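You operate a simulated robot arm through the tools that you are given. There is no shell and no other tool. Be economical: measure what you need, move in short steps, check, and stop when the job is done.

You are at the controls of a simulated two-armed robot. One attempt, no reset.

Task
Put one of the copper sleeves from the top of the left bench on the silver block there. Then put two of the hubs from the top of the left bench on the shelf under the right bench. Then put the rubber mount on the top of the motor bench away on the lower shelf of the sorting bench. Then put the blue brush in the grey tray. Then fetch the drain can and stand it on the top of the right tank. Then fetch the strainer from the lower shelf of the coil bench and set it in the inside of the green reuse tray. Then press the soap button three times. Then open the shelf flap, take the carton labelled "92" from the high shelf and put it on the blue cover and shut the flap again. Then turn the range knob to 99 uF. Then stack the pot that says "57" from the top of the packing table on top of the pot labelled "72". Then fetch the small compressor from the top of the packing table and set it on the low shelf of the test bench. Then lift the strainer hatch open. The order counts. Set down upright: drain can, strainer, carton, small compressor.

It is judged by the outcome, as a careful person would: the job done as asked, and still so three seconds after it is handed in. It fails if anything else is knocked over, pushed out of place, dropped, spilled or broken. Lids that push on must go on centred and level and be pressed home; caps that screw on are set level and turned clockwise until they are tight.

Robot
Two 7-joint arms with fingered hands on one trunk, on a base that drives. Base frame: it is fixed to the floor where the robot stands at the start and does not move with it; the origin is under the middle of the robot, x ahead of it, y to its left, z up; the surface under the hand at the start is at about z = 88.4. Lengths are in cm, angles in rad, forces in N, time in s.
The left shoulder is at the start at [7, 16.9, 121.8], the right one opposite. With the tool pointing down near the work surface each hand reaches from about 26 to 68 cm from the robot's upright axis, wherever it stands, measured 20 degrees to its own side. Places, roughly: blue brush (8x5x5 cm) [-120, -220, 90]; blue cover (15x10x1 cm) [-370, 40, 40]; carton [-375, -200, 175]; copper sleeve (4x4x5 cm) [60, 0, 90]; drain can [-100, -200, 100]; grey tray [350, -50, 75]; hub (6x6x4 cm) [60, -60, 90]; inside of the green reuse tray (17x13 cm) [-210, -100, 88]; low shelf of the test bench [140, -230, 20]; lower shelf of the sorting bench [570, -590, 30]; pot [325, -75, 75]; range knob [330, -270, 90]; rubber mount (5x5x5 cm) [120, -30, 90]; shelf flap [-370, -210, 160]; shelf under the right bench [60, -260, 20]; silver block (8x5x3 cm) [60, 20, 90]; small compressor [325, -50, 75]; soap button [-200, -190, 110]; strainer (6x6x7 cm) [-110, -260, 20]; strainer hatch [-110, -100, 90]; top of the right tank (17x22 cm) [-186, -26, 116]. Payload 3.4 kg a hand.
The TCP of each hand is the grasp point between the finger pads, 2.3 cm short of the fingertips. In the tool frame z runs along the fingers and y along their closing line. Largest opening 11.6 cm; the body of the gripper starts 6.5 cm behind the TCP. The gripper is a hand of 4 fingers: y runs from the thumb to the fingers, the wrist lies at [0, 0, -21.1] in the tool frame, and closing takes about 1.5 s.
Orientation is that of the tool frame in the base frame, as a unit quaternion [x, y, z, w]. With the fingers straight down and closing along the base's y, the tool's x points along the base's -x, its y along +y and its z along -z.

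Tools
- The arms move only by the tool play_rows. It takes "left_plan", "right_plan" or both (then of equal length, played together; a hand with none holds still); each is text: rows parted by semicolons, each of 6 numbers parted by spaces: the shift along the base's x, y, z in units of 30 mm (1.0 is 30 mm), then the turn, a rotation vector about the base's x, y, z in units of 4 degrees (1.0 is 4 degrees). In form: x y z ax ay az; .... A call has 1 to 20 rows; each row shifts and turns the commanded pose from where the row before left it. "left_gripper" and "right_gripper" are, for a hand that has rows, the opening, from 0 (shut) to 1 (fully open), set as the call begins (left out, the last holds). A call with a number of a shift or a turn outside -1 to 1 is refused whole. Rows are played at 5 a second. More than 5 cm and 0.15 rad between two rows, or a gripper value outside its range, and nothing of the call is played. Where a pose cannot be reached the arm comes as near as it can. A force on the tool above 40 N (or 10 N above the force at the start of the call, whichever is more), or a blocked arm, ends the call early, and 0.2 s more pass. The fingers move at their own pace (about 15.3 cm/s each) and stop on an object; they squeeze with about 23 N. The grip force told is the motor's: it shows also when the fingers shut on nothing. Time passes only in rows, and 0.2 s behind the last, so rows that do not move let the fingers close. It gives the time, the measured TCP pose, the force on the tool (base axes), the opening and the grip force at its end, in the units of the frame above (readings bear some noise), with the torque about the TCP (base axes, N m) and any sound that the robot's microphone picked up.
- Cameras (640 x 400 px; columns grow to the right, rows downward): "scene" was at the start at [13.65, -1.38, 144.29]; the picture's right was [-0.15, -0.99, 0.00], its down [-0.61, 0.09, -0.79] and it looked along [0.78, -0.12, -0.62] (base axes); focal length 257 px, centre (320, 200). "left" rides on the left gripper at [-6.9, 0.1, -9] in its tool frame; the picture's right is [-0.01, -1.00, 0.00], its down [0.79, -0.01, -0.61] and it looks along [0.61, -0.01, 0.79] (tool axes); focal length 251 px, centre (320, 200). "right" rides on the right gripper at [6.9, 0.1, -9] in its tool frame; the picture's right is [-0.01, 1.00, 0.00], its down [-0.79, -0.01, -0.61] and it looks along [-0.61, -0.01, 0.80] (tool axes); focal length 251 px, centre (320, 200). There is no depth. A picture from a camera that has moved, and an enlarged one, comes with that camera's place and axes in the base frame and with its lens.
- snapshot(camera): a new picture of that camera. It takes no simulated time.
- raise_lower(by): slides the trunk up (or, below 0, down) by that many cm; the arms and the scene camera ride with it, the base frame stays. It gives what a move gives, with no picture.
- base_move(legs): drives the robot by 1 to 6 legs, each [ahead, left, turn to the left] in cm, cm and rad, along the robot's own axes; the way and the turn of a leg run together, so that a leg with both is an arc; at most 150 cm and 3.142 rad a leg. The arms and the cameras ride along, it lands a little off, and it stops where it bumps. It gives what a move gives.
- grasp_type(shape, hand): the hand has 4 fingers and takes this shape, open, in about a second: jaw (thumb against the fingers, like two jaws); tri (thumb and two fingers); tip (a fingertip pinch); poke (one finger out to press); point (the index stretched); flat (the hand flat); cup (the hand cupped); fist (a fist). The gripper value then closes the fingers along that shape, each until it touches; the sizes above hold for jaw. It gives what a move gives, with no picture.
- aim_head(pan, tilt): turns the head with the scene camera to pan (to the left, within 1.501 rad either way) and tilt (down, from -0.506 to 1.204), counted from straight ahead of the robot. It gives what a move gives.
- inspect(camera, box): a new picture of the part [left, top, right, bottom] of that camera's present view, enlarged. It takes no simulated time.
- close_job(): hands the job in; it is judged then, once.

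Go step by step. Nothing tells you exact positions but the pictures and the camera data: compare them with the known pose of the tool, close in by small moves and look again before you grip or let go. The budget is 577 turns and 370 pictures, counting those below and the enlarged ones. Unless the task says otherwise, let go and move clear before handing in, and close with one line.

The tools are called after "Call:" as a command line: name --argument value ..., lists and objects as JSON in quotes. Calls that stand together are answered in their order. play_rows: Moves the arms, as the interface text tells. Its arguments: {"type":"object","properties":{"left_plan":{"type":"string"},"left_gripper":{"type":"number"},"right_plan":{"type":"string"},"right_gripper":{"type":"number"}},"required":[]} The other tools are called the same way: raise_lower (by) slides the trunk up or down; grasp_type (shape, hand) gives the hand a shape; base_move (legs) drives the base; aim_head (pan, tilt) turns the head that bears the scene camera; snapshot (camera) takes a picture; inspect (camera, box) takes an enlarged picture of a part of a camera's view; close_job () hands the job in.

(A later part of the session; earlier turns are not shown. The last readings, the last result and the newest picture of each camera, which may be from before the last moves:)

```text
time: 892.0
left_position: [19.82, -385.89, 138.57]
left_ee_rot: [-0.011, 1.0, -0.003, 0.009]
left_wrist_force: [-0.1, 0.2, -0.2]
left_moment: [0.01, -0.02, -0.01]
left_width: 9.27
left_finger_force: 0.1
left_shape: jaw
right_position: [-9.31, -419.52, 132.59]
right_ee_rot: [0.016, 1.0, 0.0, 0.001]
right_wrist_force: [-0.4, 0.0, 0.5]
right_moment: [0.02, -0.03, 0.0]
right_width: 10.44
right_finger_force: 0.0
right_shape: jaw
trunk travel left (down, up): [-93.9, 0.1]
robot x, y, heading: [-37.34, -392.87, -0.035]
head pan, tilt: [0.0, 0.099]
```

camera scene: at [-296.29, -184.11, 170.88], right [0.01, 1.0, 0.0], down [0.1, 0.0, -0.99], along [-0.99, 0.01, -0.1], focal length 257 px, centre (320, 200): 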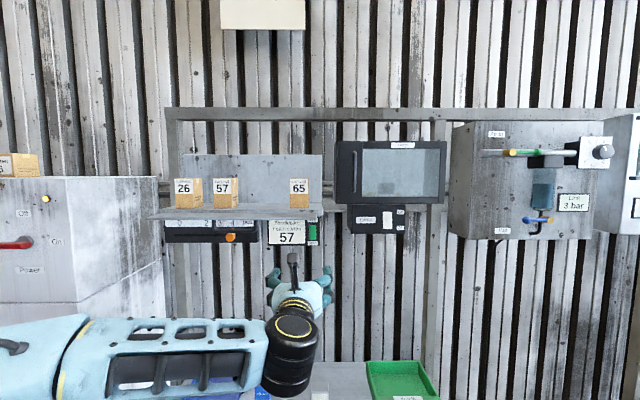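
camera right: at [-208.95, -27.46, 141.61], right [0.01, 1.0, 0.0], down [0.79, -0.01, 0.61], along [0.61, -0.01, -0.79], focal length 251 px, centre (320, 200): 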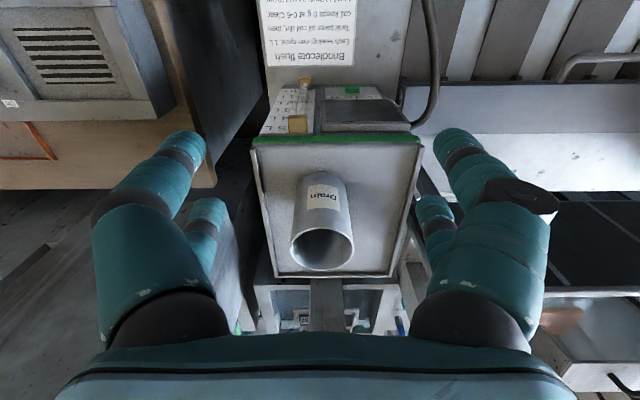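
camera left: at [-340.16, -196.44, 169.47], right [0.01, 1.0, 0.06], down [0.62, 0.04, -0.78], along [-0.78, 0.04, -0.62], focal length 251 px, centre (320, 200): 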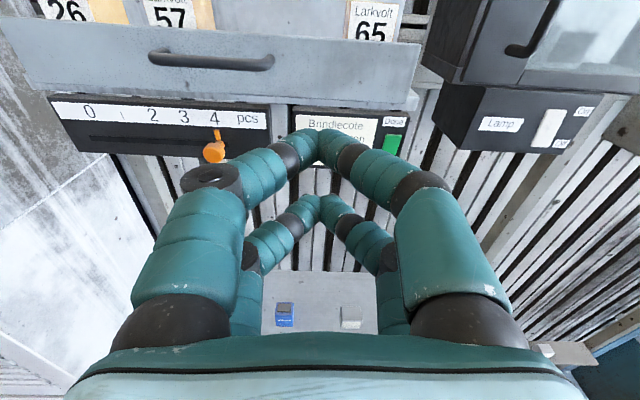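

Call:
play_rows --left_plan "-0.9 0 0 0 0 0;-0.9 0 0 0 0 0;-0.9 0 0 0 0 0;-0.9 0 0 0 0 0;-0.9 0 0 0 0 0;-0.9 0 0 0 0 0;-0.9 0 0 0 0 0"

Call:
base_move --legs '[[0, 0, 0.035], [128, 0, 0], [128, 0, 0], [0, 60, 0], [0, 58, 0]]'

Call:
aim_head --pan 0 --tilt 0.55

Call:
snapshot --camera "scene"

```text
time: 893.6
left_position: [1.03, -385.96, 138.63]
left_ee_rot: [-0.011, 1.0, -0.004, 0.009]
left_wrist_force: [-0.3, 0.7, -0.2]
left_moment: [0.01, 0.0, 0.02]
left_width: 9.24
left_finger_force: 0.0
left_shape: jaw
right_position: [-9.25, -419.54, 132.58]
right_ee_rot: [0.015, 1.0, -0.001, 0.002]
right_wrist_force: [0.0, 0.3, -0.1]
right_moment: [-0.01, 0.04, 0.01]
right_width: 10.46
right_finger_force: 0.1
right_shape: jaw
trunk travel left (down, up): [-93.9, 0.1]
robot x, y, heading: [-37.53, -392.95, -0.031]
head pan, tilt: [0.0, 0.099]
```

```text
time: 912.4
left_position: [254.99, -264.46, 138.65]
left_ee_rot: [-0.036, 0.999, -0.002, 0.008]
left_wrist_force: [0.0, 0.0, -1.0]
left_moment: [0.02, 0.01, 0.02]
left_width: 9.27
left_finger_force: 0.0
left_shape: jaw
right_position: [246.41, -298.49, 132.55]
right_ee_rot: [-0.008, 1.0, -0.001, 0.001]
right_wrist_force: [-0.3, -1.0, -0.5]
right_moment: [0.01, -0.02, 0.0]
right_width: 10.44
right_finger_force: 0.0
right_shape: jaw
trunk travel left (down, up): [-93.9, 0.1]
robot x, y, heading: [216.69, -273.21, 0.022]
head pan, tilt: [0.0, 0.099]
```

```text
time: 913.2
left_position: [254.92, -264.18, 138.67]
left_ee_rot: [-0.036, 0.999, -0.004, 0.008]
left_wrist_force: [1.2, -0.4, 0.1]
left_moment: [0.0, 0.0, -0.01]
left_width: 9.25
left_finger_force: 0.1
left_shape: jaw
right_position: [246.41, -298.27, 132.66]
right_ee_rot: [-0.008, 1.0, -0.001, 0.001]
right_wrist_force: [-0.4, 0.6, -0.2]
right_moment: [-0.03, 0.01, 0.0]
right_width: 10.43
right_finger_force: 0.1
right_shape: jaw
trunk travel left (down, up): [-93.9, 0.1]
robot x, y, heading: [216.81, -273.04, 0.015]
head pan, tilt: [0.0, 0.55]
```

```text
145 pictures are left
camera scene: at [230.93, -272.94, 166.73], right [0.02, -1.0, 0.0], down [-0.52, -0.01, -0.85], along [0.85, 0.02, -0.52], focal length 257 px, centre (320, 200)
```

scene: 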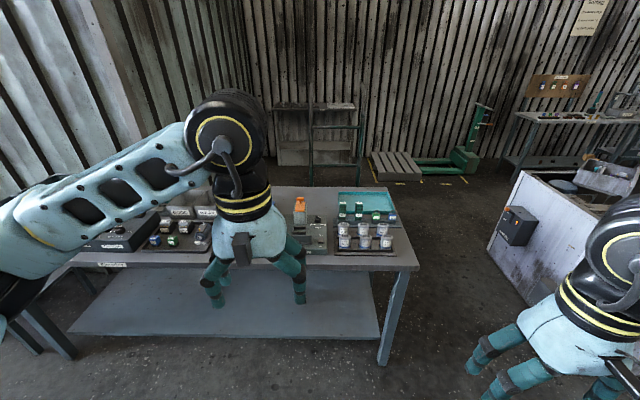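

Call:
inspect --camera "scene" --box '[270, 180, 420, 274]'

```text
4.26 times, centred on (345, 227) of scene
camera zoom: at [230.93, -272.94, 166.73], right [0.02, -1.0, 0.0], down [-0.52, -0.01, -0.85], along [0.85, 0.02, -0.52], focal length 1093 px, centre (214, 85)
```

zoom: 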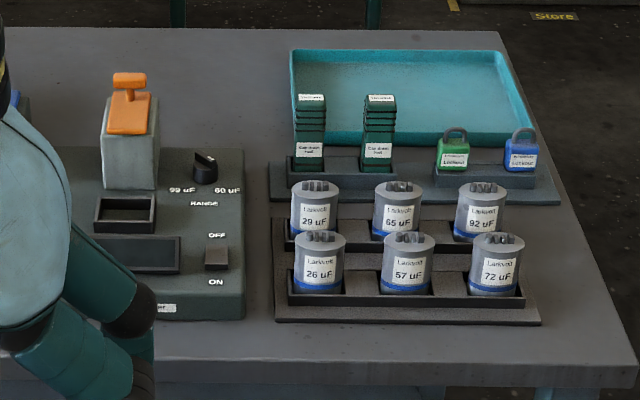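

The range knob is a small black pointer between "99 uF" (left) and "60 uF" (right). Driving closer for a better look.

Call:
base_move --legs '[[52, 0, -0.018]]'

Call:
play_rows --left_plan "-0.5 0.8 0 0 0 0;-0.3 0.8 0 0 0 0;0 0.8 0 0 0 0;0 0.8 0 0 0 0;0 0.8 0 0 0 0;0 0 0 0 0 0"

Call:
aim_head --pan 0 --tilt 0.8

Call:
snapshot --camera "scene"

```text
time: 916.3
left_position: [306.63, -264.76, 138.64]
left_ee_rot: [-0.024, 1.0, -0.003, 0.008]
left_wrist_force: [-0.4, 0.5, 0.4]
left_moment: [-0.02, -0.04, -0.04]
left_width: 9.29
left_finger_force: 0.1
left_shape: jaw
right_position: [297.31, -298.71, 132.7]
right_ee_rot: [0.002, 1.0, 0.0, 0.002]
right_wrist_force: [-0.3, -0.1, -0.3]
right_moment: [0.0, 0.02, -0.02]
right_width: 10.43
right_finger_force: 0.0
right_shape: jaw
trunk travel left (down, up): [-93.9, 0.1]
robot x, y, heading: [268.87, -272.53, -0.002]
head pan, tilt: [0.0, 0.55]
```

```text
time: 917.7
left_position: [304.5, -252.64, 138.47]
left_ee_rot: [-0.024, 1.0, -0.004, 0.008]
left_wrist_force: [-0.8, 0.1, 0.6]
left_moment: [0.02, 0.0, -0.04]
left_width: 9.29
left_finger_force: 0.1
left_shape: jaw
right_position: [297.39, -298.54, 132.65]
right_ee_rot: [0.003, 1.0, -0.001, 0.001]
right_wrist_force: [-1.1, -0.5, 0.1]
right_moment: [0.02, -0.01, -0.04]
right_width: 10.43
right_finger_force: 0.1
right_shape: jaw
trunk travel left (down, up): [-93.9, 0.1]
robot x, y, heading: [268.45, -273.09, -0.003]
head pan, tilt: [0.0, 0.55]
```

```text
time: 918.4
left_position: [304.5, -252.66, 138.5]
left_ee_rot: [-0.025, 1.0, -0.004, 0.008]
left_wrist_force: [0.1, -0.5, -0.3]
left_moment: [0.01, -0.02, -0.02]
left_width: 9.26
left_finger_force: 0.0
left_shape: jaw
right_position: [297.44, -298.71, 132.57]
right_ee_rot: [0.003, 1.0, -0.001, 0.001]
right_wrist_force: [-0.5, -0.3, 0.6]
right_moment: [-0.01, 0.0, -0.03]
right_width: 10.45
right_finger_force: 0.0
right_shape: jaw
trunk travel left (down, up): [-93.9, 0.1]
robot x, y, heading: [268.38, -272.75, -0.008]
head pan, tilt: [0.0, 0.799]
```

```text
143 pictures are left
camera scene: at [281.72, -273.02, 164.59], right [0.0, -1.0, 0.0], down [-0.72, 0.0, -0.7], along [0.7, 0.0, -0.72], focal length 257 px, centre (320, 200)
```

scene: 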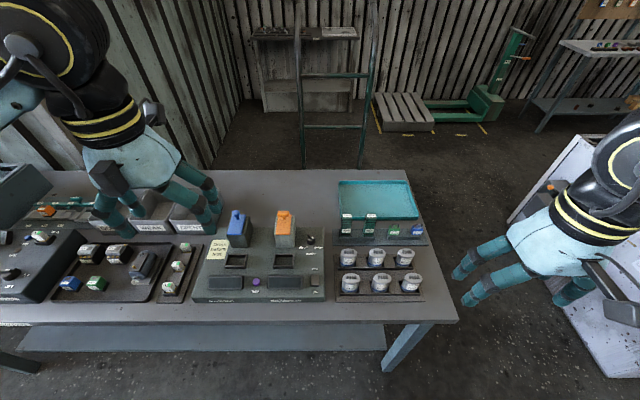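

Call:
inspect --camera "scene" --box '[190, 205, 350, 305]'

Call:
inspect --camera "scene" --box '[290, 228, 330, 253]'

```text
4.00 times, centred on (270, 255) of scene
camera zoom: at [281.72, -273.02, 164.59], right [0.0, -1.0, 0.0], down [-0.72, 0.0, -0.7], along [0.7, 0.0, -0.72], focal length 1028 px, centre (520, -20)
```

zoom: 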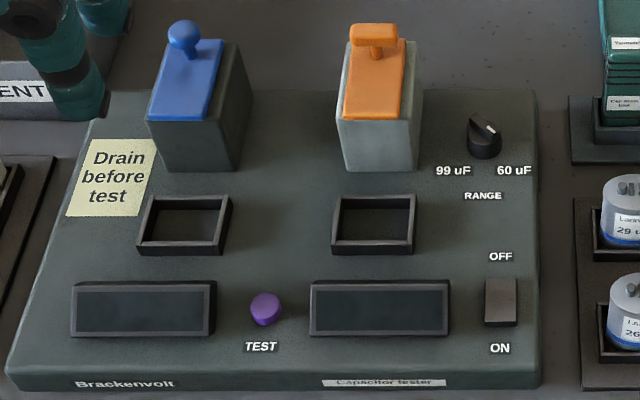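

```text
16.00 times, centred on (310, 240) of scene
camera zoom: at [281.72, -273.02, 164.59], right [0.0, -1.0, 0.0], down [-0.72, 0.0, -0.7], along [0.7, 0.0, -0.72], focal length 4111 px, centre (480, -448)
```

zoom: 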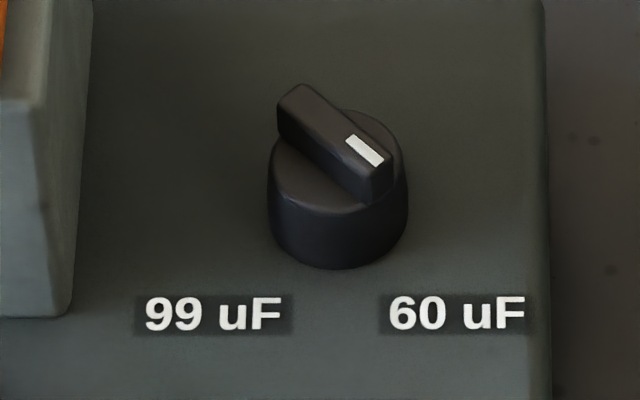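

Knob top at (333.9, −269.9, 92.9); its white mark points to 60 uF, so it must turn about 90° clockwise. I'll grip its bar with the right hand (yawed +45°) and turn to −45°.

Call:
base_move --legs '[[0, 8, 0], [13, 0, 0.005]]'

Call:
raise_lower --by -15

Call:
play_rows --right_plan "0.6 0.6 0 0 0 1;0.6 0.6 0 0 0 1;0.6 0.6 0 0 0 1;0.6 0.6 0 0 0 1;0.6 0.6 0 0 0 1;0.6 0.6 0 0 0 1;0.6 0.6 0 0 0 1;0.6 0.6 0 0 0 1;0.6 0.6 0 0 0 1;0.6 0.6 0 0 0 1;0.6 0.6 0 0 0 1;0.6 0 0 0 0 0.3;0.4 0 0 0 0 0;0 0 0 0 0 0" --right_gripper 0.4

Call:
snapshot --camera "right"

Call:
snapshot --camera "scene"

```text
time: 920.4
left_position: [316.87, -244.44, 138.66]
left_ee_rot: [-0.026, 1.0, -0.004, 0.01]
left_wrist_force: [0.2, 0.1, 0.2]
left_moment: [0.0, -0.03, 0.0]
left_width: 9.26
left_finger_force: 0.1
left_shape: jaw
right_position: [309.95, -290.3, 132.85]
right_ee_rot: [0.0, 1.0, -0.001, 0.003]
right_wrist_force: [0.2, 0.2, -0.3]
right_moment: [-0.05, -0.03, 0.02]
right_width: 10.46
right_finger_force: 0.2
right_shape: jaw
trunk travel left (down, up): [-93.9, 0.1]
robot x, y, heading: [281.52, -264.91, 0.0]
head pan, tilt: [0.0, 0.799]
```

```text
time: 922.1
left_position: [317.21, -244.59, 123.51]
left_ee_rot: [-0.025, 1.0, -0.004, 0.009]
left_wrist_force: [-0.2, 0.0, -0.3]
left_moment: [0.0, -0.01, -0.01]
left_width: 9.27
left_finger_force: 0.0
left_shape: jaw
right_position: [310.35, -290.44, 117.62]
right_ee_rot: [0.0, 1.0, -0.001, 0.001]
right_wrist_force: [-0.4, -0.2, -1.1]
right_moment: [-0.03, 0.02, 0.01]
right_width: 10.46
right_finger_force: 0.0
right_shape: jaw
trunk travel left (down, up): [-78.9, 15.1]
robot x, y, heading: [281.61, -264.63, -0.001]
head pan, tilt: [0.0, 0.799]
```

```text
time: 925.1
left_position: [317.18, -244.65, 123.67]
left_ee_rot: [-0.027, 1.0, -0.004, 0.008]
left_wrist_force: [-0.5, 0.1, 0.5]
left_moment: [-0.01, 0.01, -0.05]
left_width: 9.25
left_finger_force: 0.0
left_shape: jaw
right_position: [329.34, -276.68, 117.33]
right_ee_rot: [-0.384, 0.923, -0.001, 0.002]
right_wrist_force: [-0.3, 0.3, 0.8]
right_moment: [0.04, -0.04, -0.02]
right_width: 4.66
right_finger_force: 0.0
right_shape: jaw
right hand out of reach, approached as far as the arm can: row 9, 10, 11, 12, 13
trunk travel left (down, up): [-78.9, 15.1]
robot x, y, heading: [281.73, -264.74, -0.002]
head pan, tilt: [0.0, 0.799]
```

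```text
140 pictures are left
camera right: at [324.59, -281.57, 126.34], right [-0.7, 0.71, 0.0], down [0.56, 0.56, 0.61], along [0.43, 0.43, -0.79], focal length 251 px, centre (320, 200)
```

right: 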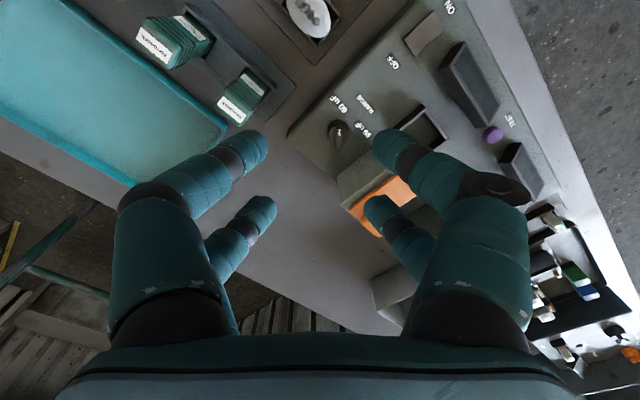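

```text
139 pictures are left
camera scene: at [294.6, -264.89, 149.59], right [0.0, -1.0, 0.0], down [-0.72, 0.0, -0.7], along [0.7, 0.0, -0.72], focal length 257 px, centre (320, 200)
```

scene: 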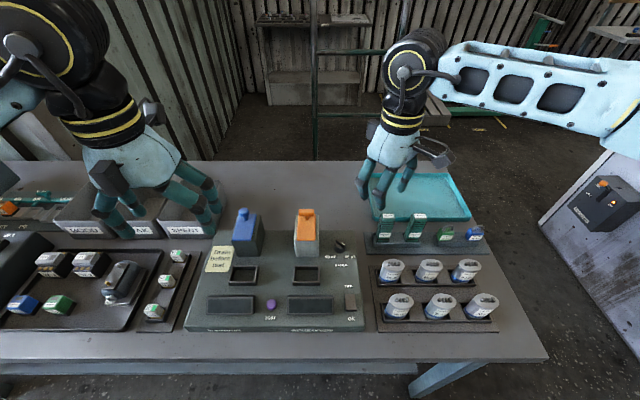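

The right hand reaches poorly inward; shifting the robot 11 cm left.

Call:
base_move --legs '[[0, 11, 0]]'

Call:
play_rows --right_plan "0.3 -0.5 0 0 0 0;0.3 -0.5 -0.3 0 0 0;0.3 -0.4 -0.3 0 0 0;0 0 -0.5 0 0 0;0 0 0 0 0 0"

Call:
snapshot --camera "right"

```text
time: 926.3
left_position: [317.32, -233.67, 123.75]
left_ee_rot: [-0.026, 1.0, -0.003, 0.008]
left_wrist_force: [0.5, -1.0, 1.1]
left_moment: [-0.01, -0.03, 0.02]
left_width: 9.24
left_finger_force: 0.0
left_shape: jaw
right_position: [329.47, -265.88, 117.27]
right_ee_rot: [-0.384, 0.924, 0.002, 0.003]
right_wrist_force: [-0.3, -0.3, 1.1]
right_moment: [-0.02, 0.04, 0.0]
right_width: 4.67
right_finger_force: 0.2
right_shape: jaw
trunk travel left (down, up): [-78.9, 15.1]
robot x, y, heading: [281.54, -254.09, -0.003]
head pan, tilt: [0.0, 0.799]
```

```text
time: 927.5
left_position: [317.32, -233.53, 123.6]
left_ee_rot: [-0.026, 1.0, -0.002, 0.008]
left_wrist_force: [0.0, 0.9, 0.1]
left_moment: [-0.03, 0.03, 0.01]
left_width: 9.26
left_finger_force: 0.1
left_shape: jaw
right_position: [332.07, -269.9, 114.1]
right_ee_rot: [-0.384, 0.923, 0.0, 0.001]
right_wrist_force: [-0.3, -1.4, 0.0]
right_moment: [-0.03, 0.02, 0.0]
right_width: 4.67
right_finger_force: 0.1
right_shape: jaw
trunk travel left (down, up): [-78.9, 15.1]
robot x, y, heading: [281.76, -253.78, 0.002]
head pan, tilt: [0.0, 0.799]
```

```text
138 pictures are left
camera right: at [327.29, -274.7, 123.0], right [-0.7, 0.71, 0.0], down [0.56, 0.56, 0.61], along [0.43, 0.43, -0.79], focal length 251 px, centre (320, 200)
```

right: 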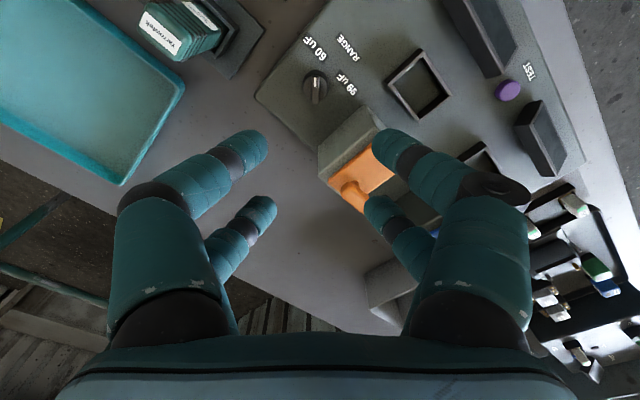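

The bar is vertical in this hand's view, so the fingers close across it. Descending.

Call:
play_rows --right_plan "0.3 -0.07 -0.6 0 0 0;0 0 -0.8 0 0 0;0 0 -0.8 0 0 0;0 0 -0.8 0 0 0;0 0 -0.8 0 0 0;0 0 -0.6 0 0 0;0 0 0 0 0 0"

Call:
snapshot --camera "right"

Call:
inspect --camera "scene" --box '[260, 150, 420, 270]'

```text
time: 929.1
left_position: [317.27, -233.45, 123.61]
left_ee_rot: [-0.026, 1.0, -0.003, 0.009]
left_wrist_force: [0.5, 0.1, 0.6]
left_moment: [0.0, -0.01, -0.01]
left_width: 9.25
left_finger_force: 0.0
left_shape: jaw
right_position: [331.32, -271.68, 101.82]
right_ee_rot: [-0.384, 0.923, 0.0, 0.002]
right_wrist_force: [0.2, -0.4, 0.0]
right_moment: [-0.02, 0.01, 0.01]
right_width: 4.7
right_finger_force: 0.1
right_shape: jaw
right hand out of reach, approached as far as the arm can: row 4, 5, 6
trunk travel left (down, up): [-78.9, 15.1]
robot x, y, heading: [281.22, -253.63, 0.003]
head pan, tilt: [0.0, 0.799]
```

```text
137 pictures are left
camera right: at [326.47, -276.5, 110.77], right [-0.7, 0.71, 0.0], down [0.56, 0.56, 0.61], along [0.43, 0.43, -0.79], focal length 251 px, centre (320, 200)
```

right: 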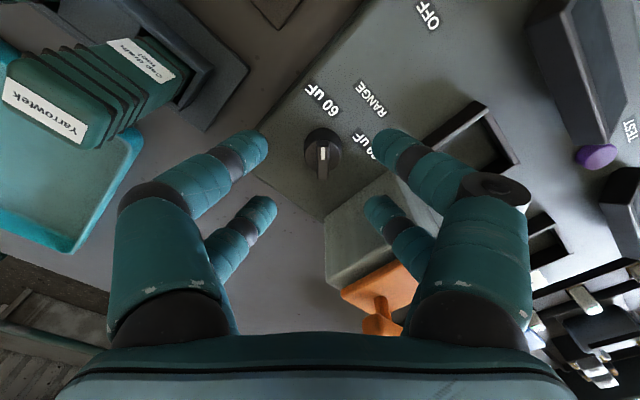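

```text
3.33 times, centred on (340, 210) of scene
camera zoom: at [294.63, -253.8, 149.59], right [0.0, -1.0, 0.0], down [-0.72, 0.0, -0.7], along [0.7, 0.0, -0.72], focal length 856 px, centre (253, 167)
```

zoom: 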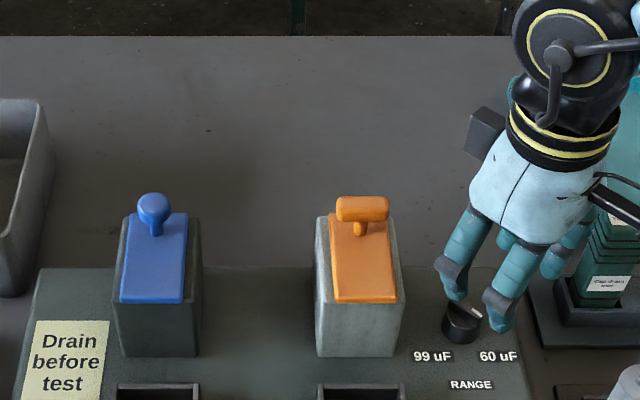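

Trunk needs to be lower. Raising the hand and lowering the trunk, then re-aligning.

Call:
play_rows --right_plan "0 0 0.8 0 0 0;0 0 0.8 0 0 0;0 0 0.8 0 0 0;0 0 0.8 0 0 0;0 0 0.8 0 0 0"

Call:
raise_lower --by -12

Call:
snapshot --camera "right"

```text
time: 930.3
left_position: [317.32, -233.43, 123.46]
left_ee_rot: [-0.027, 1.0, -0.004, 0.008]
left_wrist_force: [-0.9, 0.7, 0.0]
left_moment: [0.04, 0.02, 0.0]
left_width: 9.28
left_finger_force: 0.1
left_shape: jaw
right_position: [331.35, -271.63, 113.87]
right_ee_rot: [-0.384, 0.923, 0.0, 0.002]
right_wrist_force: [-0.6, 0.0, 0.4]
right_moment: [-0.01, 0.0, -0.02]
right_width: 4.68
right_finger_force: 0.0
right_shape: jaw
trunk travel left (down, up): [-78.9, 15.1]
robot x, y, heading: [281.58, -254.07, 0.001]
head pan, tilt: [0.0, 0.799]
```

```text
time: 931.8
left_position: [317.3, -233.58, 111.58]
left_ee_rot: [-0.026, 1.0, -0.003, 0.008]
left_wrist_force: [-1.3, -0.9, 0.1]
left_moment: [0.02, 0.0, 0.01]
left_width: 9.27
left_finger_force: 0.1
left_shape: jaw
right_position: [331.34, -271.7, 101.88]
right_ee_rot: [-0.384, 0.923, 0.0, 0.002]
right_wrist_force: [1.0, 0.9, -0.8]
right_moment: [-0.02, 0.01, 0.02]
right_width: 4.69
right_finger_force: 0.1
right_shape: jaw
trunk travel left (down, up): [-66.9, 27.1]
robot x, y, heading: [281.23, -253.65, 0.003]
head pan, tilt: [0.0, 0.799]
```

```text
135 pictures are left
camera right: at [326.54, -276.54, 110.83], right [-0.7, 0.71, 0.0], down [0.56, 0.56, 0.61], along [0.43, 0.43, -0.79], focal length 251 px, centre (320, 200)
```

right: 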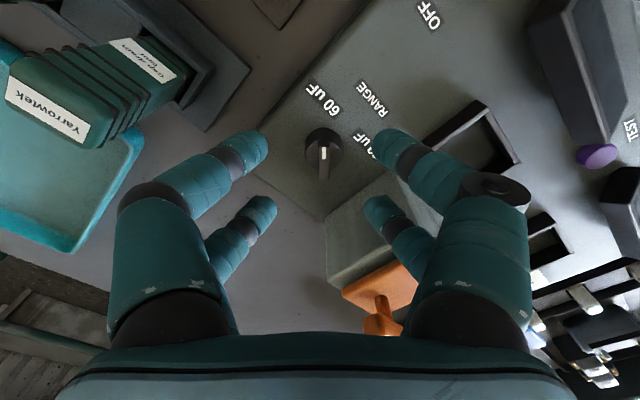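

Aligning over the knob with a narrow opening (2.7 cm) to stay clear of the neighbouring lever box.

Call:
play_rows --right_plan "0.2 0.24 0 0 0 0;0.2 0.24 0 0 0 0;0 0 -0.3 0 0 0;0 0 -0.3 0 0 0;0 0 0 0 0 0" --right_gripper 0.24

Call:
snapshot --camera "right"

Call:
inspect --camera "scene" --box '[310, 150, 430, 240]'

```text
time: 933.0
left_position: [317.33, -233.51, 111.55]
left_ee_rot: [-0.026, 1.0, -0.004, 0.008]
left_wrist_force: [0.6, 0.5, -0.3]
left_moment: [0.0, 0.0, 0.0]
left_width: 9.28
left_finger_force: 0.1
left_shape: jaw
right_position: [332.51, -270.27, 99.87]
right_ee_rot: [-0.383, 0.924, -0.001, 0.002]
right_wrist_force: [-0.4, -0.6, -0.3]
right_moment: [-0.01, -0.01, 0.01]
right_width: 2.83
right_finger_force: 0.0
right_shape: jaw
trunk travel left (down, up): [-66.9, 27.1]
robot x, y, heading: [281.39, -253.77, -0.0]
head pan, tilt: [0.0, 0.799]
```

```text
134 pictures are left
camera right: at [327.74, -275.08, 108.97], right [-0.7, 0.71, 0.0], down [0.56, 0.56, 0.61], along [0.43, 0.43, -0.79], focal length 251 px, centre (320, 200)
```

right: 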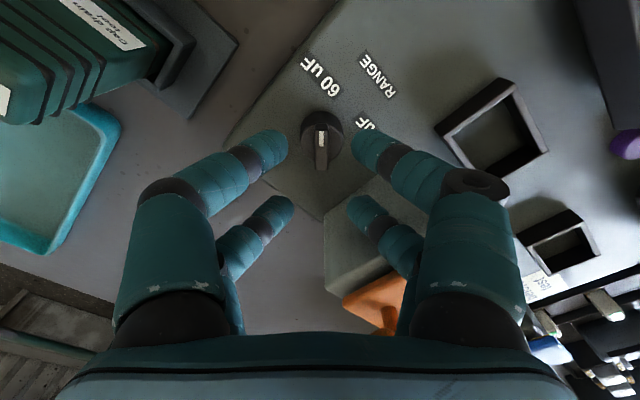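

```text
4.44 times, centred on (370, 195) of scene
camera zoom: at [294.61, -253.8, 137.59], right [0.0, -1.0, 0.0], down [-0.72, 0.0, -0.7], along [0.7, 0.0, -0.72], focal length 1142 px, centre (98, 222)
```

zoom: 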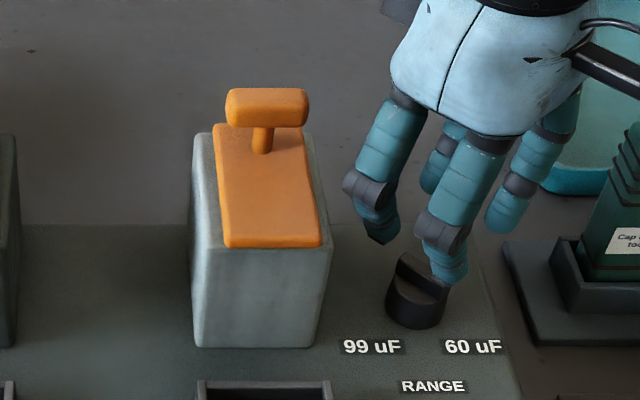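

Knob is centred between the fingertips and the box is ~6 cm away. Descending onto the bar.

Call:
play_rows --right_plan "0.05 0.06 -0.5 0 0 0;0 0 -0.5 0 0 0;0 0 -0.4 0 0 0;0 0 -0.2 0 0 0;0 0 0 0 0 0"

Call:
snapshot --camera "right"

Call:
inspect --camera "scene" --box '[330, 180, 410, 240]'

```text
time: 934.2
left_position: [317.4, -233.49, 111.59]
left_ee_rot: [-0.027, 1.0, -0.003, 0.008]
left_wrist_force: [0.4, 0.6, 0.1]
left_moment: [-0.02, 0.02, -0.03]
left_width: 9.27
left_finger_force: 0.1
left_shape: jaw
right_position: [332.77, -270.07, 95.32]
right_ee_rot: [-0.384, 0.923, 0.0, 0.003]
right_wrist_force: [-0.3, -0.8, 0.7]
right_moment: [0.01, 0.0, -0.01]
right_width: 2.8
right_finger_force: 0.1
right_shape: jaw
trunk travel left (down, up): [-66.9, 27.1]
robot x, y, heading: [281.17, -254.13, -0.003]
head pan, tilt: [0.0, 0.799]
```

```text
132 pictures are left
camera right: at [327.83, -274.96, 104.24], right [-0.7, 0.71, 0.0], down [0.56, 0.56, 0.61], along [0.44, 0.43, -0.79], focal length 251 px, centre (320, 200)
```

right: 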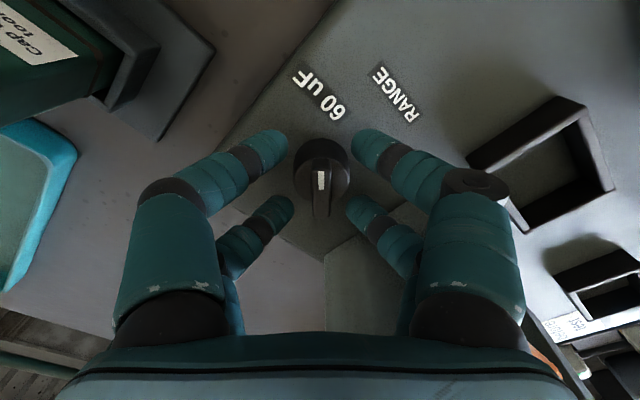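

```text
6.67 times, centred on (370, 210) of scene
camera zoom: at [294.62, -253.82, 137.59], right [0.0, -1.0, 0.0], down [-0.72, 0.0, -0.7], along [0.7, 0.0, -0.72], focal length 1713 px, centre (-13, 133)
```

zoom: 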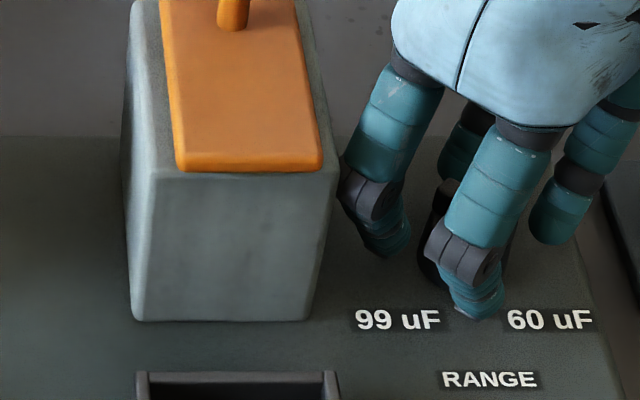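

Call:
play_rows --right_plan "0.08 0.08 -0.2 0 0 0;0 0 -0.12 0 0 0;0 0 0 0 0 0"

Call:
play_rows --right_plan "0 0 0 0 0 0;0 0 0 0 0 0;0 0 0 0 0 0;0 0 0 0 0 0;0 0 0 0 0 0" --right_gripper 0

Call:
snapshot --camera "right"

Call:
inspect --camera "scene" --box '[330, 180, 410, 240]'

```text
time: 935.0
left_position: [317.27, -233.52, 111.49]
left_ee_rot: [-0.026, 1.0, -0.004, 0.008]
left_wrist_force: [0.1, 0.1, 0.3]
left_moment: [0.01, 0.03, 0.04]
left_width: 9.26
left_finger_force: 0.1
left_shape: jaw
right_position: [332.45, -270.29, 94.4]
right_ee_rot: [-0.384, 0.923, 0.001, 0.002]
right_wrist_force: [-0.3, 0.3, -0.7]
right_moment: [0.03, 0.01, 0.01]
right_width: 2.82
right_finger_force: 0.0
right_shape: jaw
right hand out of reach, approached as far as the arm can: row 1
trunk travel left (down, up): [-66.9, 27.1]
robot x, y, heading: [281.22, -253.54, -0.0]
head pan, tilt: [0.0, 0.799]
```

```text
time: 936.2
left_position: [317.4, -233.38, 111.51]
left_ee_rot: [-0.027, 1.0, -0.004, 0.008]
left_wrist_force: [-0.6, -0.2, -0.1]
left_moment: [-0.02, -0.03, 0.0]
left_width: 9.29
left_finger_force: 0.0
left_shape: jaw
right_position: [332.61, -270.21, 94.43]
right_ee_rot: [-0.385, 0.923, -0.001, 0.003]
right_wrist_force: [2.9, 7.0, -4.3]
right_moment: [0.12, -0.01, 0.01]
right_width: 0.0
right_finger_force: 23.7
right_shape: jaw
trunk travel left (down, up): [-66.9, 27.1]
robot x, y, heading: [281.62, -254.05, -0.001]
head pan, tilt: [0.0, 0.799]
```

```text
130 pictures are left
camera right: at [327.78, -274.97, 103.41], right [-0.7, 0.71, 0.0], down [0.56, 0.56, 0.61], along [0.43, 0.43, -0.79], focal length 251 px, centre (320, 200)
```

right: 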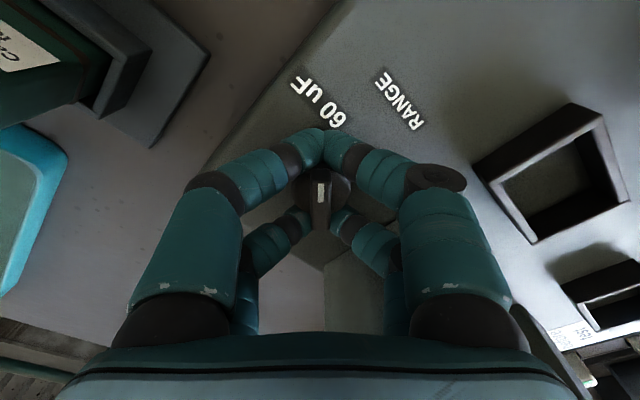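

```text
6.67 times, centred on (370, 210) of scene
camera zoom: at [294.76, -253.65, 137.57], right [0.0, -1.0, 0.0], down [-0.72, 0.0, -0.7], along [0.7, 0.0, -0.72], focal length 1713 px, centre (-13, 133)
```

zoom: 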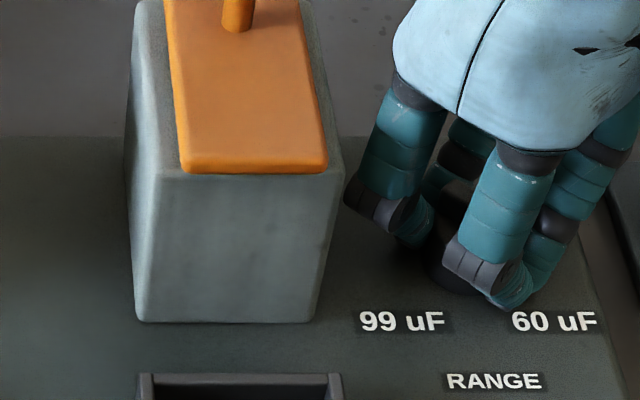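

The bar is trapped between the fingers. Turning clockwise about the knob axis.

Call:
play_rows --right_plan "0 0.01 0 0 0 -1;0 0.01 0 0 0 -1;0 0.01 0 0 0 -1;0 0.01 0 0 0 -1;0 0.01 0 0 0 -1;0 0.01 0 0 0 -1;0 0.01 0 0 0 -1;0 0.01 0 0 0 -1;0 0.01 0 0 0 -1;0 0.01 0 0 0 -1"

Call:
snapshot --camera "right"

Call:
inspect --camera "scene" --box '[330, 180, 410, 240]'

```text
time: 938.4
left_position: [317.5, -233.5, 111.56]
left_ee_rot: [-0.026, 1.0, -0.003, 0.007]
left_wrist_force: [0.4, -0.2, 1.2]
left_moment: [-0.02, 0.0, -0.05]
left_width: 9.26
left_finger_force: 0.0
left_shape: jaw
right_position: [332.74, -270.21, 94.53]
right_ee_rot: [-0.045, 0.999, -0.001, 0.002]
right_wrist_force: [11.6, 1.8, 0.1]
right_moment: [0.03, -0.21, 0.02]
right_width: 0.02
right_finger_force: 23.4
right_shape: jaw
right hand out of reach, approached as far as the arm can: row 9
trunk travel left (down, up): [-66.9, 27.1]
robot x, y, heading: [281.41, -253.62, -0.001]
head pan, tilt: [0.0, 0.799]
```

```text
128 pictures are left
camera right: at [325.81, -270.67, 103.41], right [-0.08, 1.0, 0.0], down [0.79, 0.06, 0.61], along [0.61, 0.05, -0.79], focal length 251 px, centre (320, 200)
```

right: 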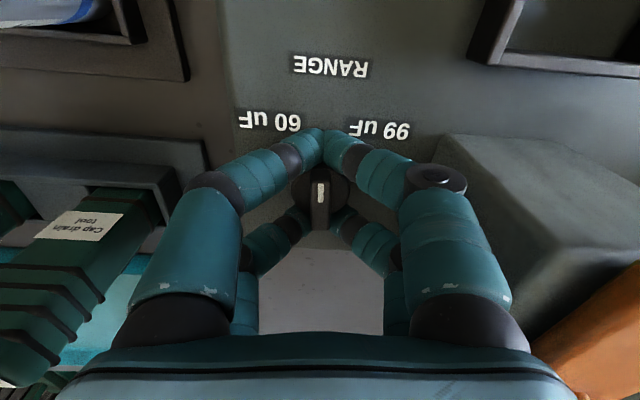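

```text
6.67 times, centred on (370, 210) of scene
camera zoom: at [294.95, -253.78, 137.56], right [0.0, -1.0, 0.0], down [-0.72, 0.0, -0.7], along [0.7, 0.0, -0.72], focal length 1713 px, centre (-13, 133)
```

zoom: 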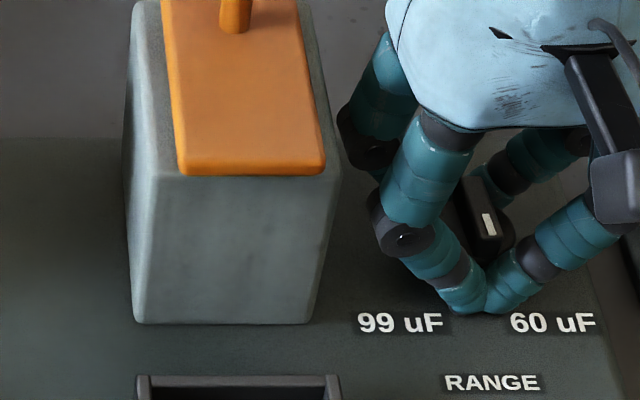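

Knob turns with the hand; the mark is midway. Continuing.

Call:
play_rows --right_plan "0.04 0.01 0 0 0 -1;0.03 0.01 0 0 0 -1;0.02 0.01 0 0 0 -1;0 0.01 0 0 0 -1;0 0.01 0 0 0 -1;0 0.01 0 0 0 -1;0 0.01 0 0 0 -1;0 0.01 0 0 0 -1;0 0.01 0 0 0 -1;0 0.01 0 0 0 -1;0 0.01 0 0 0 -1;0 0 0 0 0 0"

Call:
snapshot --camera "right"

Call:
inspect --camera "scene" --box '[330, 180, 410, 240]'

```text
time: 940.7
left_position: [317.39, -233.26, 111.5]
left_ee_rot: [-0.028, 1.0, -0.004, 0.007]
left_wrist_force: [-0.2, -0.1, -0.3]
left_moment: [0.04, 0.06, 0.02]
left_width: 9.26
left_finger_force: 0.1
left_shape: jaw
right_position: [332.54, -270.28, 94.7]
right_ee_rot: [0.304, 0.953, 0.002, -0.009]
right_wrist_force: [-5.0, 16.3, -4.0]
right_moment: [0.26, 0.01, 0.01]
right_width: 0.0
right_finger_force: 23.4
right_shape: jaw
right hand out of reach, approached as far as the arm can: row 7, 10, 11
trunk travel left (down, up): [-66.9, 27.1]
robot x, y, heading: [281.63, -253.31, -0.002]
head pan, tilt: [0.0, 0.799]
stopped in row 11 (right hand): the force on the tool passed its limit at 48 N (the readings are from after the stop); the commanded pose is now the measured one
```

```text
126 pictures are left
camera right: at [327.18, -266.41, 103.73], right [0.58, 0.81, 0.0], down [0.65, -0.47, 0.59], along [0.48, -0.35, -0.81], focal length 251 px, centre (320, 200)
```

right: 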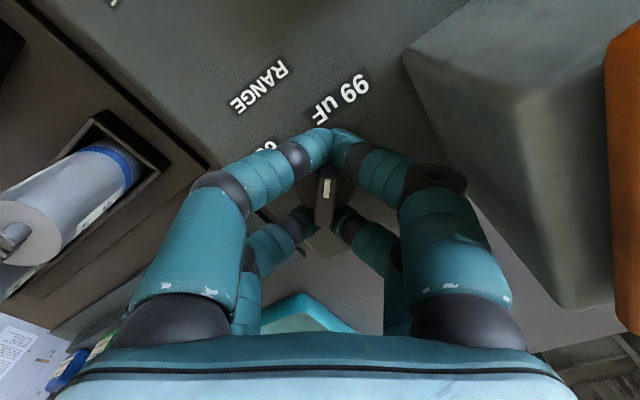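

```text
6.67 times, centred on (370, 210) of scene
camera zoom: at [294.79, -253.61, 137.59], right [0.0, -1.0, 0.0], down [-0.72, 0.0, -0.7], along [0.7, 0.0, -0.72], focal length 1713 px, centre (-13, 133)
```

zoom: 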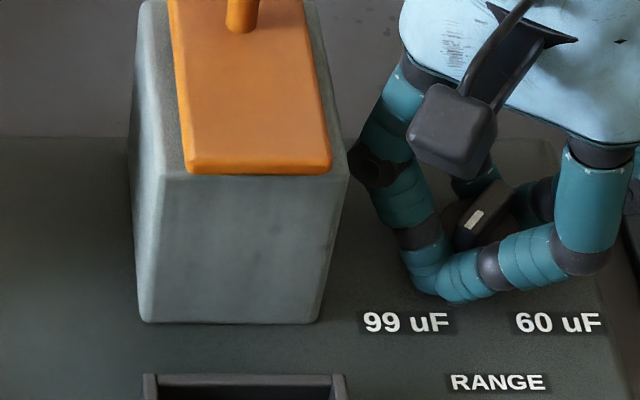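

The turn met resistance at about −35°. Opening and lifting to see where the pointer stands.

Call:
play_rows --right_plan "0 0 0 0 0 0;0 0 0 0 0 0;0 0 0 0 0 0" --right_gripper 0.24

Call:
play_rows --right_plan "0 0 0.4 0 0 0;0 0 0.6 0 0 0;0 0 0.8 0 0 0;0 0 0.8 0 0 0;0 0 0.8 0 0 0;0 0 0 0 0 0"

Call:
inspect --camera "scene" --box '[330, 180, 410, 240]'

Call:
snapshot --camera "right"

```text
time: 941.5
left_position: [317.32, -233.26, 111.56]
left_ee_rot: [-0.026, 1.0, -0.005, 0.008]
left_wrist_force: [0.8, -0.8, 0.8]
left_moment: [-0.02, 0.0, -0.01]
left_width: 9.27
left_finger_force: 0.0
left_shape: jaw
right_position: [332.58, -270.72, 94.68]
right_ee_rot: [0.305, 0.952, 0.0, -0.006]
right_wrist_force: [-0.2, 0.1, 0.0]
right_moment: [-0.01, 0.03, 0.02]
right_width: 2.78
right_finger_force: 0.1
right_shape: jaw
trunk travel left (down, up): [-66.9, 27.1]
robot x, y, heading: [281.27, -253.76, 0.002]
head pan, tilt: [0.0, 0.799]
```

```text
time: 942.9
left_position: [317.27, -233.33, 111.57]
left_ee_rot: [-0.026, 1.0, -0.003, 0.008]
left_wrist_force: [0.0, -0.8, 0.1]
left_moment: [0.01, 0.02, 0.01]
left_width: 9.28
left_finger_force: 0.2
left_shape: jaw
right_position: [332.48, -270.63, 104.82]
right_ee_rot: [0.305, 0.952, 0.001, -0.007]
right_wrist_force: [0.0, 0.1, -0.1]
right_moment: [0.02, -0.01, -0.02]
right_width: 2.77
right_finger_force: 0.1
right_shape: jaw
trunk travel left (down, up): [-66.9, 27.1]
robot x, y, heading: [281.5, -253.68, 0.006]
head pan, tilt: [0.0, 0.799]
```

```text
6.67 times, centred on (370, 210) of scene
camera zoom: at [294.62, -253.78, 137.58], right [0.0, -1.0, 0.0], down [-0.72, 0.0, -0.7], along [0.7, 0.0, -0.72], focal length 1713 px, centre (-13, 133)
```

zoom: 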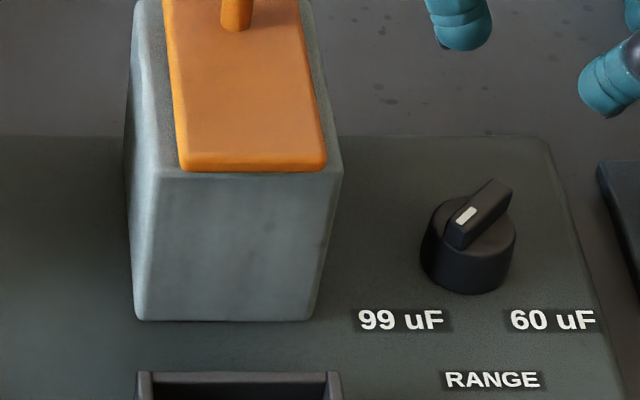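

```text
123 pictures are left
camera right: at [327.13, -266.76, 113.97], right [0.59, 0.81, 0.0], down [0.65, -0.47, 0.6], along [0.48, -0.35, -0.8], focal length 251 px, centre (320, 200)
```

right: 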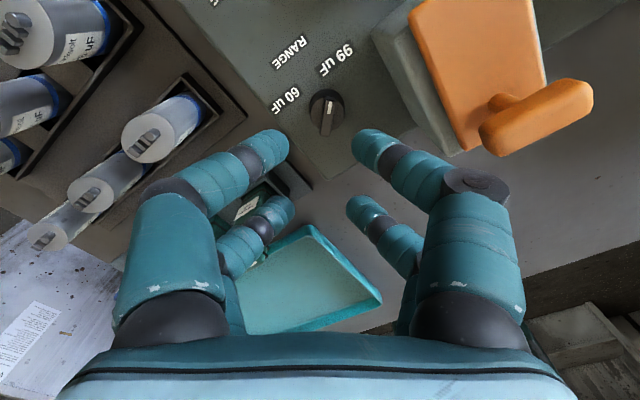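

The pointer now points at 99 uF (about 45° left). Next, pots on the packing table: restoring the right hand's yaw, backing off and driving there.

Call:
play_rows --right_plan "-0.4 -0.3 0.5 0 0 1;-0.4 -0.3 0.5 0 0 1;-0.4 -0.3 0.5 0 0 1;-0.4 -0.3 0.5 0 0 1;-0.4 -0.3 0.5 0 0 1;-0.4 -0.3 0.3 0 0 1;-0.4 -0.3 0 0 0 1;-0.4 -0.3 0 0 0 1;-0.4 -0.3 0 0 0 1;-0.4 0 0 0 0 0" --right_gripper 0.8

Call:
base_move --legs '[[-60, 0, 0], [0, 100, 0], [0, 96, 0]]'

Call:
raise_lower --by 20

Call:
base_move --legs '[[56, 0, 0]]'

Call:
snapshot --camera "scene"

```text
time: 945.1
left_position: [317.17, -233.37, 111.52]
left_ee_rot: [-0.026, 1.0, -0.003, 0.008]
left_wrist_force: [-0.1, 0.7, 0.2]
left_moment: [0.0, -0.02, -0.03]
left_width: 9.25
left_finger_force: 0.1
left_shape: jaw
right_position: [320.41, -278.77, 113.34]
right_ee_rot: [-0.005, 1.0, -0.002, -0.007]
right_wrist_force: [1.0, -0.1, 0.4]
right_moment: [-0.03, 0.03, 0.01]
right_width: 9.25
right_finger_force: 0.0
right_shape: jaw
trunk travel left (down, up): [-66.9, 27.1]
robot x, y, heading: [281.44, -254.0, 0.0]
head pan, tilt: [0.0, 0.799]
```

```text
time: 957.9
left_position: [255.67, -37.37, 111.58]
left_ee_rot: [-0.029, 1.0, -0.003, 0.008]
left_wrist_force: [-0.3, 0.5, 0.0]
left_moment: [0.01, 0.01, -0.02]
left_width: 9.28
left_finger_force: 0.0
left_shape: jaw
right_position: [259.17, -82.69, 113.41]
right_ee_rot: [-0.007, 1.0, -0.001, -0.007]
right_wrist_force: [0.3, -0.7, -0.5]
right_moment: [-0.02, 0.01, 0.01]
right_width: 9.28
right_finger_force: 0.1
right_shape: jaw
trunk travel left (down, up): [-66.9, 27.1]
robot x, y, heading: [219.73, -57.93, 0.007]
head pan, tilt: [0.0, 0.799]
```

```text
time: 960.1
left_position: [255.72, -37.21, 131.58]
left_ee_rot: [-0.028, 1.0, -0.003, 0.007]
left_wrist_force: [-1.1, -0.6, -0.5]
left_moment: [0.0, -0.02, -0.04]
left_width: 9.25
left_finger_force: 0.1
left_shape: jaw
right_position: [259.16, -82.63, 133.3]
right_ee_rot: [-0.007, 1.0, -0.001, -0.006]
right_wrist_force: [0.4, -0.3, -0.2]
right_moment: [-0.01, -0.01, -0.01]
right_width: 9.27
right_finger_force: 0.1
right_shape: jaw
trunk travel left (down, up): [-86.9, 7.1]
robot x, y, heading: [220.23, -58.03, 0.006]
head pan, tilt: [0.0, 0.799]
```

```text
time: 963.3
left_position: [312.04, -36.89, 131.59]
left_ee_rot: [-0.029, 1.0, -0.004, 0.009]
left_wrist_force: [-0.1, 0.5, 0.3]
left_moment: [0.02, 0.02, 0.0]
left_width: 9.27
left_finger_force: 0.0
left_shape: jaw
right_position: [315.45, -82.22, 133.3]
right_ee_rot: [-0.008, 1.0, -0.001, -0.005]
right_wrist_force: [-0.1, -0.3, 0.2]
right_moment: [-0.01, 0.0, -0.01]
right_width: 9.27
right_finger_force: 0.0
right_shape: jaw
trunk travel left (down, up): [-86.9, 7.1]
robot x, y, heading: [276.42, -57.17, 0.004]
head pan, tilt: [0.0, 0.799]
```

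```text
122 pictures are left
camera scene: at [289.39, -57.4, 157.61], right [0.01, -1.0, 0.0], down [-0.72, 0.0, -0.7], along [0.7, 0.0, -0.72], focal length 257 px, centre (320, 200)
```

scene: 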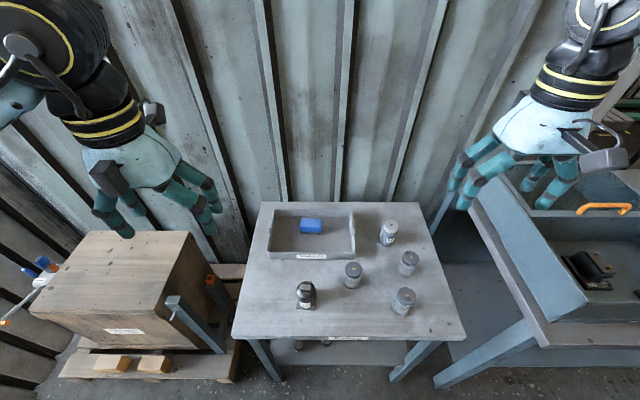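

Call:
inspect --camera "scene" --box '[280, 210, 440, 320]'

```text
3.64 times, centred on (360, 265) of scene
camera zoom: at [289.39, -57.4, 157.61], right [0.01, -1.0, 0.0], down [-0.72, 0.0, -0.7], along [0.7, 0.0, -0.72], focal length 934 px, centre (174, -36)
```

zoom: 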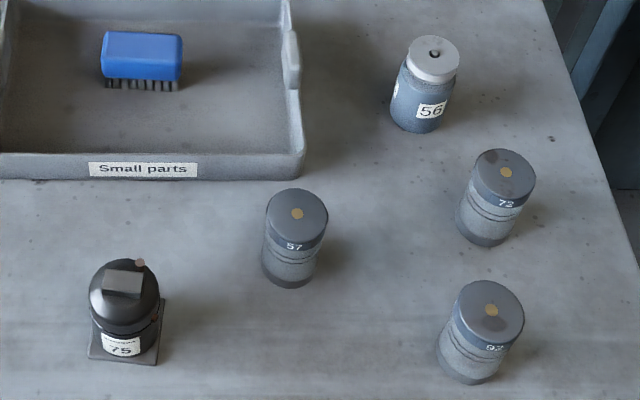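

Pot 57 at (329.5, −67.6, top 86.1), pot 72 at (334.2, −86.2). Moving in with the right hand over pot 57.

Call:
raise_lower --by -15

Call:
base_move --legs '[[10, 0, -0.005]]'

Call:
play_rows --right_plan "0.3 0.9 -0.3 0 0 0;0.3 0.9 -0.5 0 0 0;0.3 0.9 -0.5 0 0 0;0.3 0.9 -0.5 0 0 0;0.1 0.9 -0.6 0 0 0;0 0.3 -0.6 0 0 0;0 0 -0.5 0 0 0;0 0 0 0 0 0"

Call:
snapshot --camera "right"

```text
time: 965.1
left_position: [312.06, -36.85, 116.47]
left_ee_rot: [-0.028, 1.0, -0.003, 0.009]
left_wrist_force: [-0.2, -0.3, -0.6]
left_moment: [0.01, 0.04, 0.02]
left_width: 9.25
left_finger_force: 0.1
left_shape: jaw
right_position: [315.61, -82.15, 118.24]
right_ee_rot: [-0.008, 1.0, -0.001, -0.006]
right_wrist_force: [-0.9, 0.0, -0.7]
right_moment: [-0.01, 0.01, 0.02]
right_width: 9.26
right_finger_force: 0.1
right_shape: jaw
trunk travel left (down, up): [-71.9, 22.1]
robot x, y, heading: [276.45, -57.8, 0.007]
head pan, tilt: [0.0, 0.799]
```

```text
time: 966.2
left_position: [322.18, -37.05, 116.55]
left_ee_rot: [-0.028, 1.0, -0.004, 0.008]
left_wrist_force: [0.4, 0.2, -0.2]
left_moment: [0.01, -0.01, -0.04]
left_width: 9.23
left_finger_force: 0.1
left_shape: jaw
right_position: [325.41, -82.35, 118.4]
right_ee_rot: [-0.005, 1.0, -0.001, -0.005]
right_wrist_force: [-0.2, 0.1, -0.2]
right_moment: [-0.02, -0.02, 0.0]
right_width: 9.26
right_finger_force: 0.1
right_shape: jaw
trunk travel left (down, up): [-71.9, 22.1]
robot x, y, heading: [286.21, -57.08, 0.003]
head pan, tilt: [0.0, 0.799]
```

```text
time: 968.0
left_position: [322.12, -37.07, 116.45]
left_ee_rot: [-0.027, 1.0, -0.003, 0.008]
left_wrist_force: [0.3, -0.7, 0.3]
left_moment: [0.03, 0.01, 0.02]
left_width: 9.25
left_finger_force: 0.1
left_shape: jaw
right_position: [329.34, -68.0, 107.71]
right_ee_rot: [-0.005, 1.0, -0.001, -0.007]
right_wrist_force: [0.3, 0.4, -0.2]
right_moment: [0.03, -0.03, 0.02]
right_width: 9.27
right_finger_force: 0.1
right_shape: jaw
trunk travel left (down, up): [-71.9, 22.1]
robot x, y, heading: [286.43, -57.6, 0.006]
head pan, tilt: [0.0, 0.799]
```

```text
120 pictures are left
camera right: at [322.76, -67.92, 116.83], right [0.0, 1.0, 0.0], down [0.8, 0.0, 0.6], along [0.6, 0.0, -0.8], focal length 251 px, centre (320, 200)
```

right: 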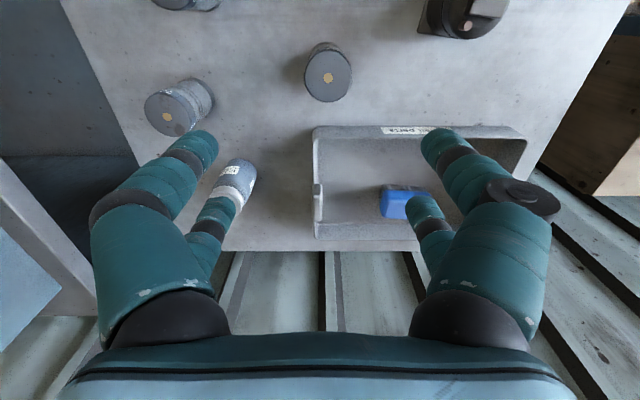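

Call:
play_rows --right_plan "-0.1 0.25 -0.7 0 0 0;0 0 -0.8 0 0 0;0 0 -0.8 0 0 0;0 0 -0.8 0 0 0;0 0 -0.8 0 0 0;0 0 -0.8 0 0 0;0 0 0 0 0 0"

Call:
snapshot --camera "right"

```text
time: 969.6
left_position: [322.25, -36.98, 116.48]
left_ee_rot: [-0.027, 1.0, -0.004, 0.008]
left_wrist_force: [0.4, 1.0, -1.1]
left_moment: [-0.02, -0.03, 0.0]
left_width: 9.29
left_finger_force: 0.0
left_shape: jaw
right_position: [327.93, -69.44, 94.76]
right_ee_rot: [-0.005, 1.0, 0.001, -0.006]
right_wrist_force: [-1.0, 0.4, -0.4]
right_moment: [0.0, 0.02, 0.01]
right_width: 9.26
right_finger_force: 0.1
right_shape: jaw
right hand out of reach, approached as far as the arm can: row 4, 5, 6
trunk travel left (down, up): [-71.9, 22.1]
robot x, y, heading: [286.29, -57.3, 0.004]
head pan, tilt: [0.0, 0.799]
```

```text
119 pictures are left
camera right: at [321.35, -69.45, 103.79], right [0.0, 1.0, 0.0], down [0.8, 0.0, 0.6], along [0.6, 0.0, -0.8], focal length 251 px, centre (320, 200)
```

right: 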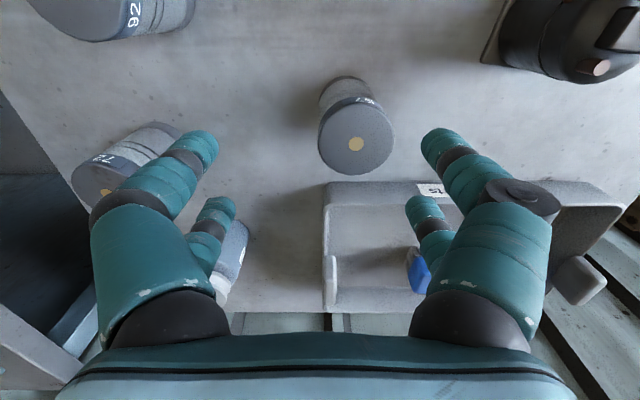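

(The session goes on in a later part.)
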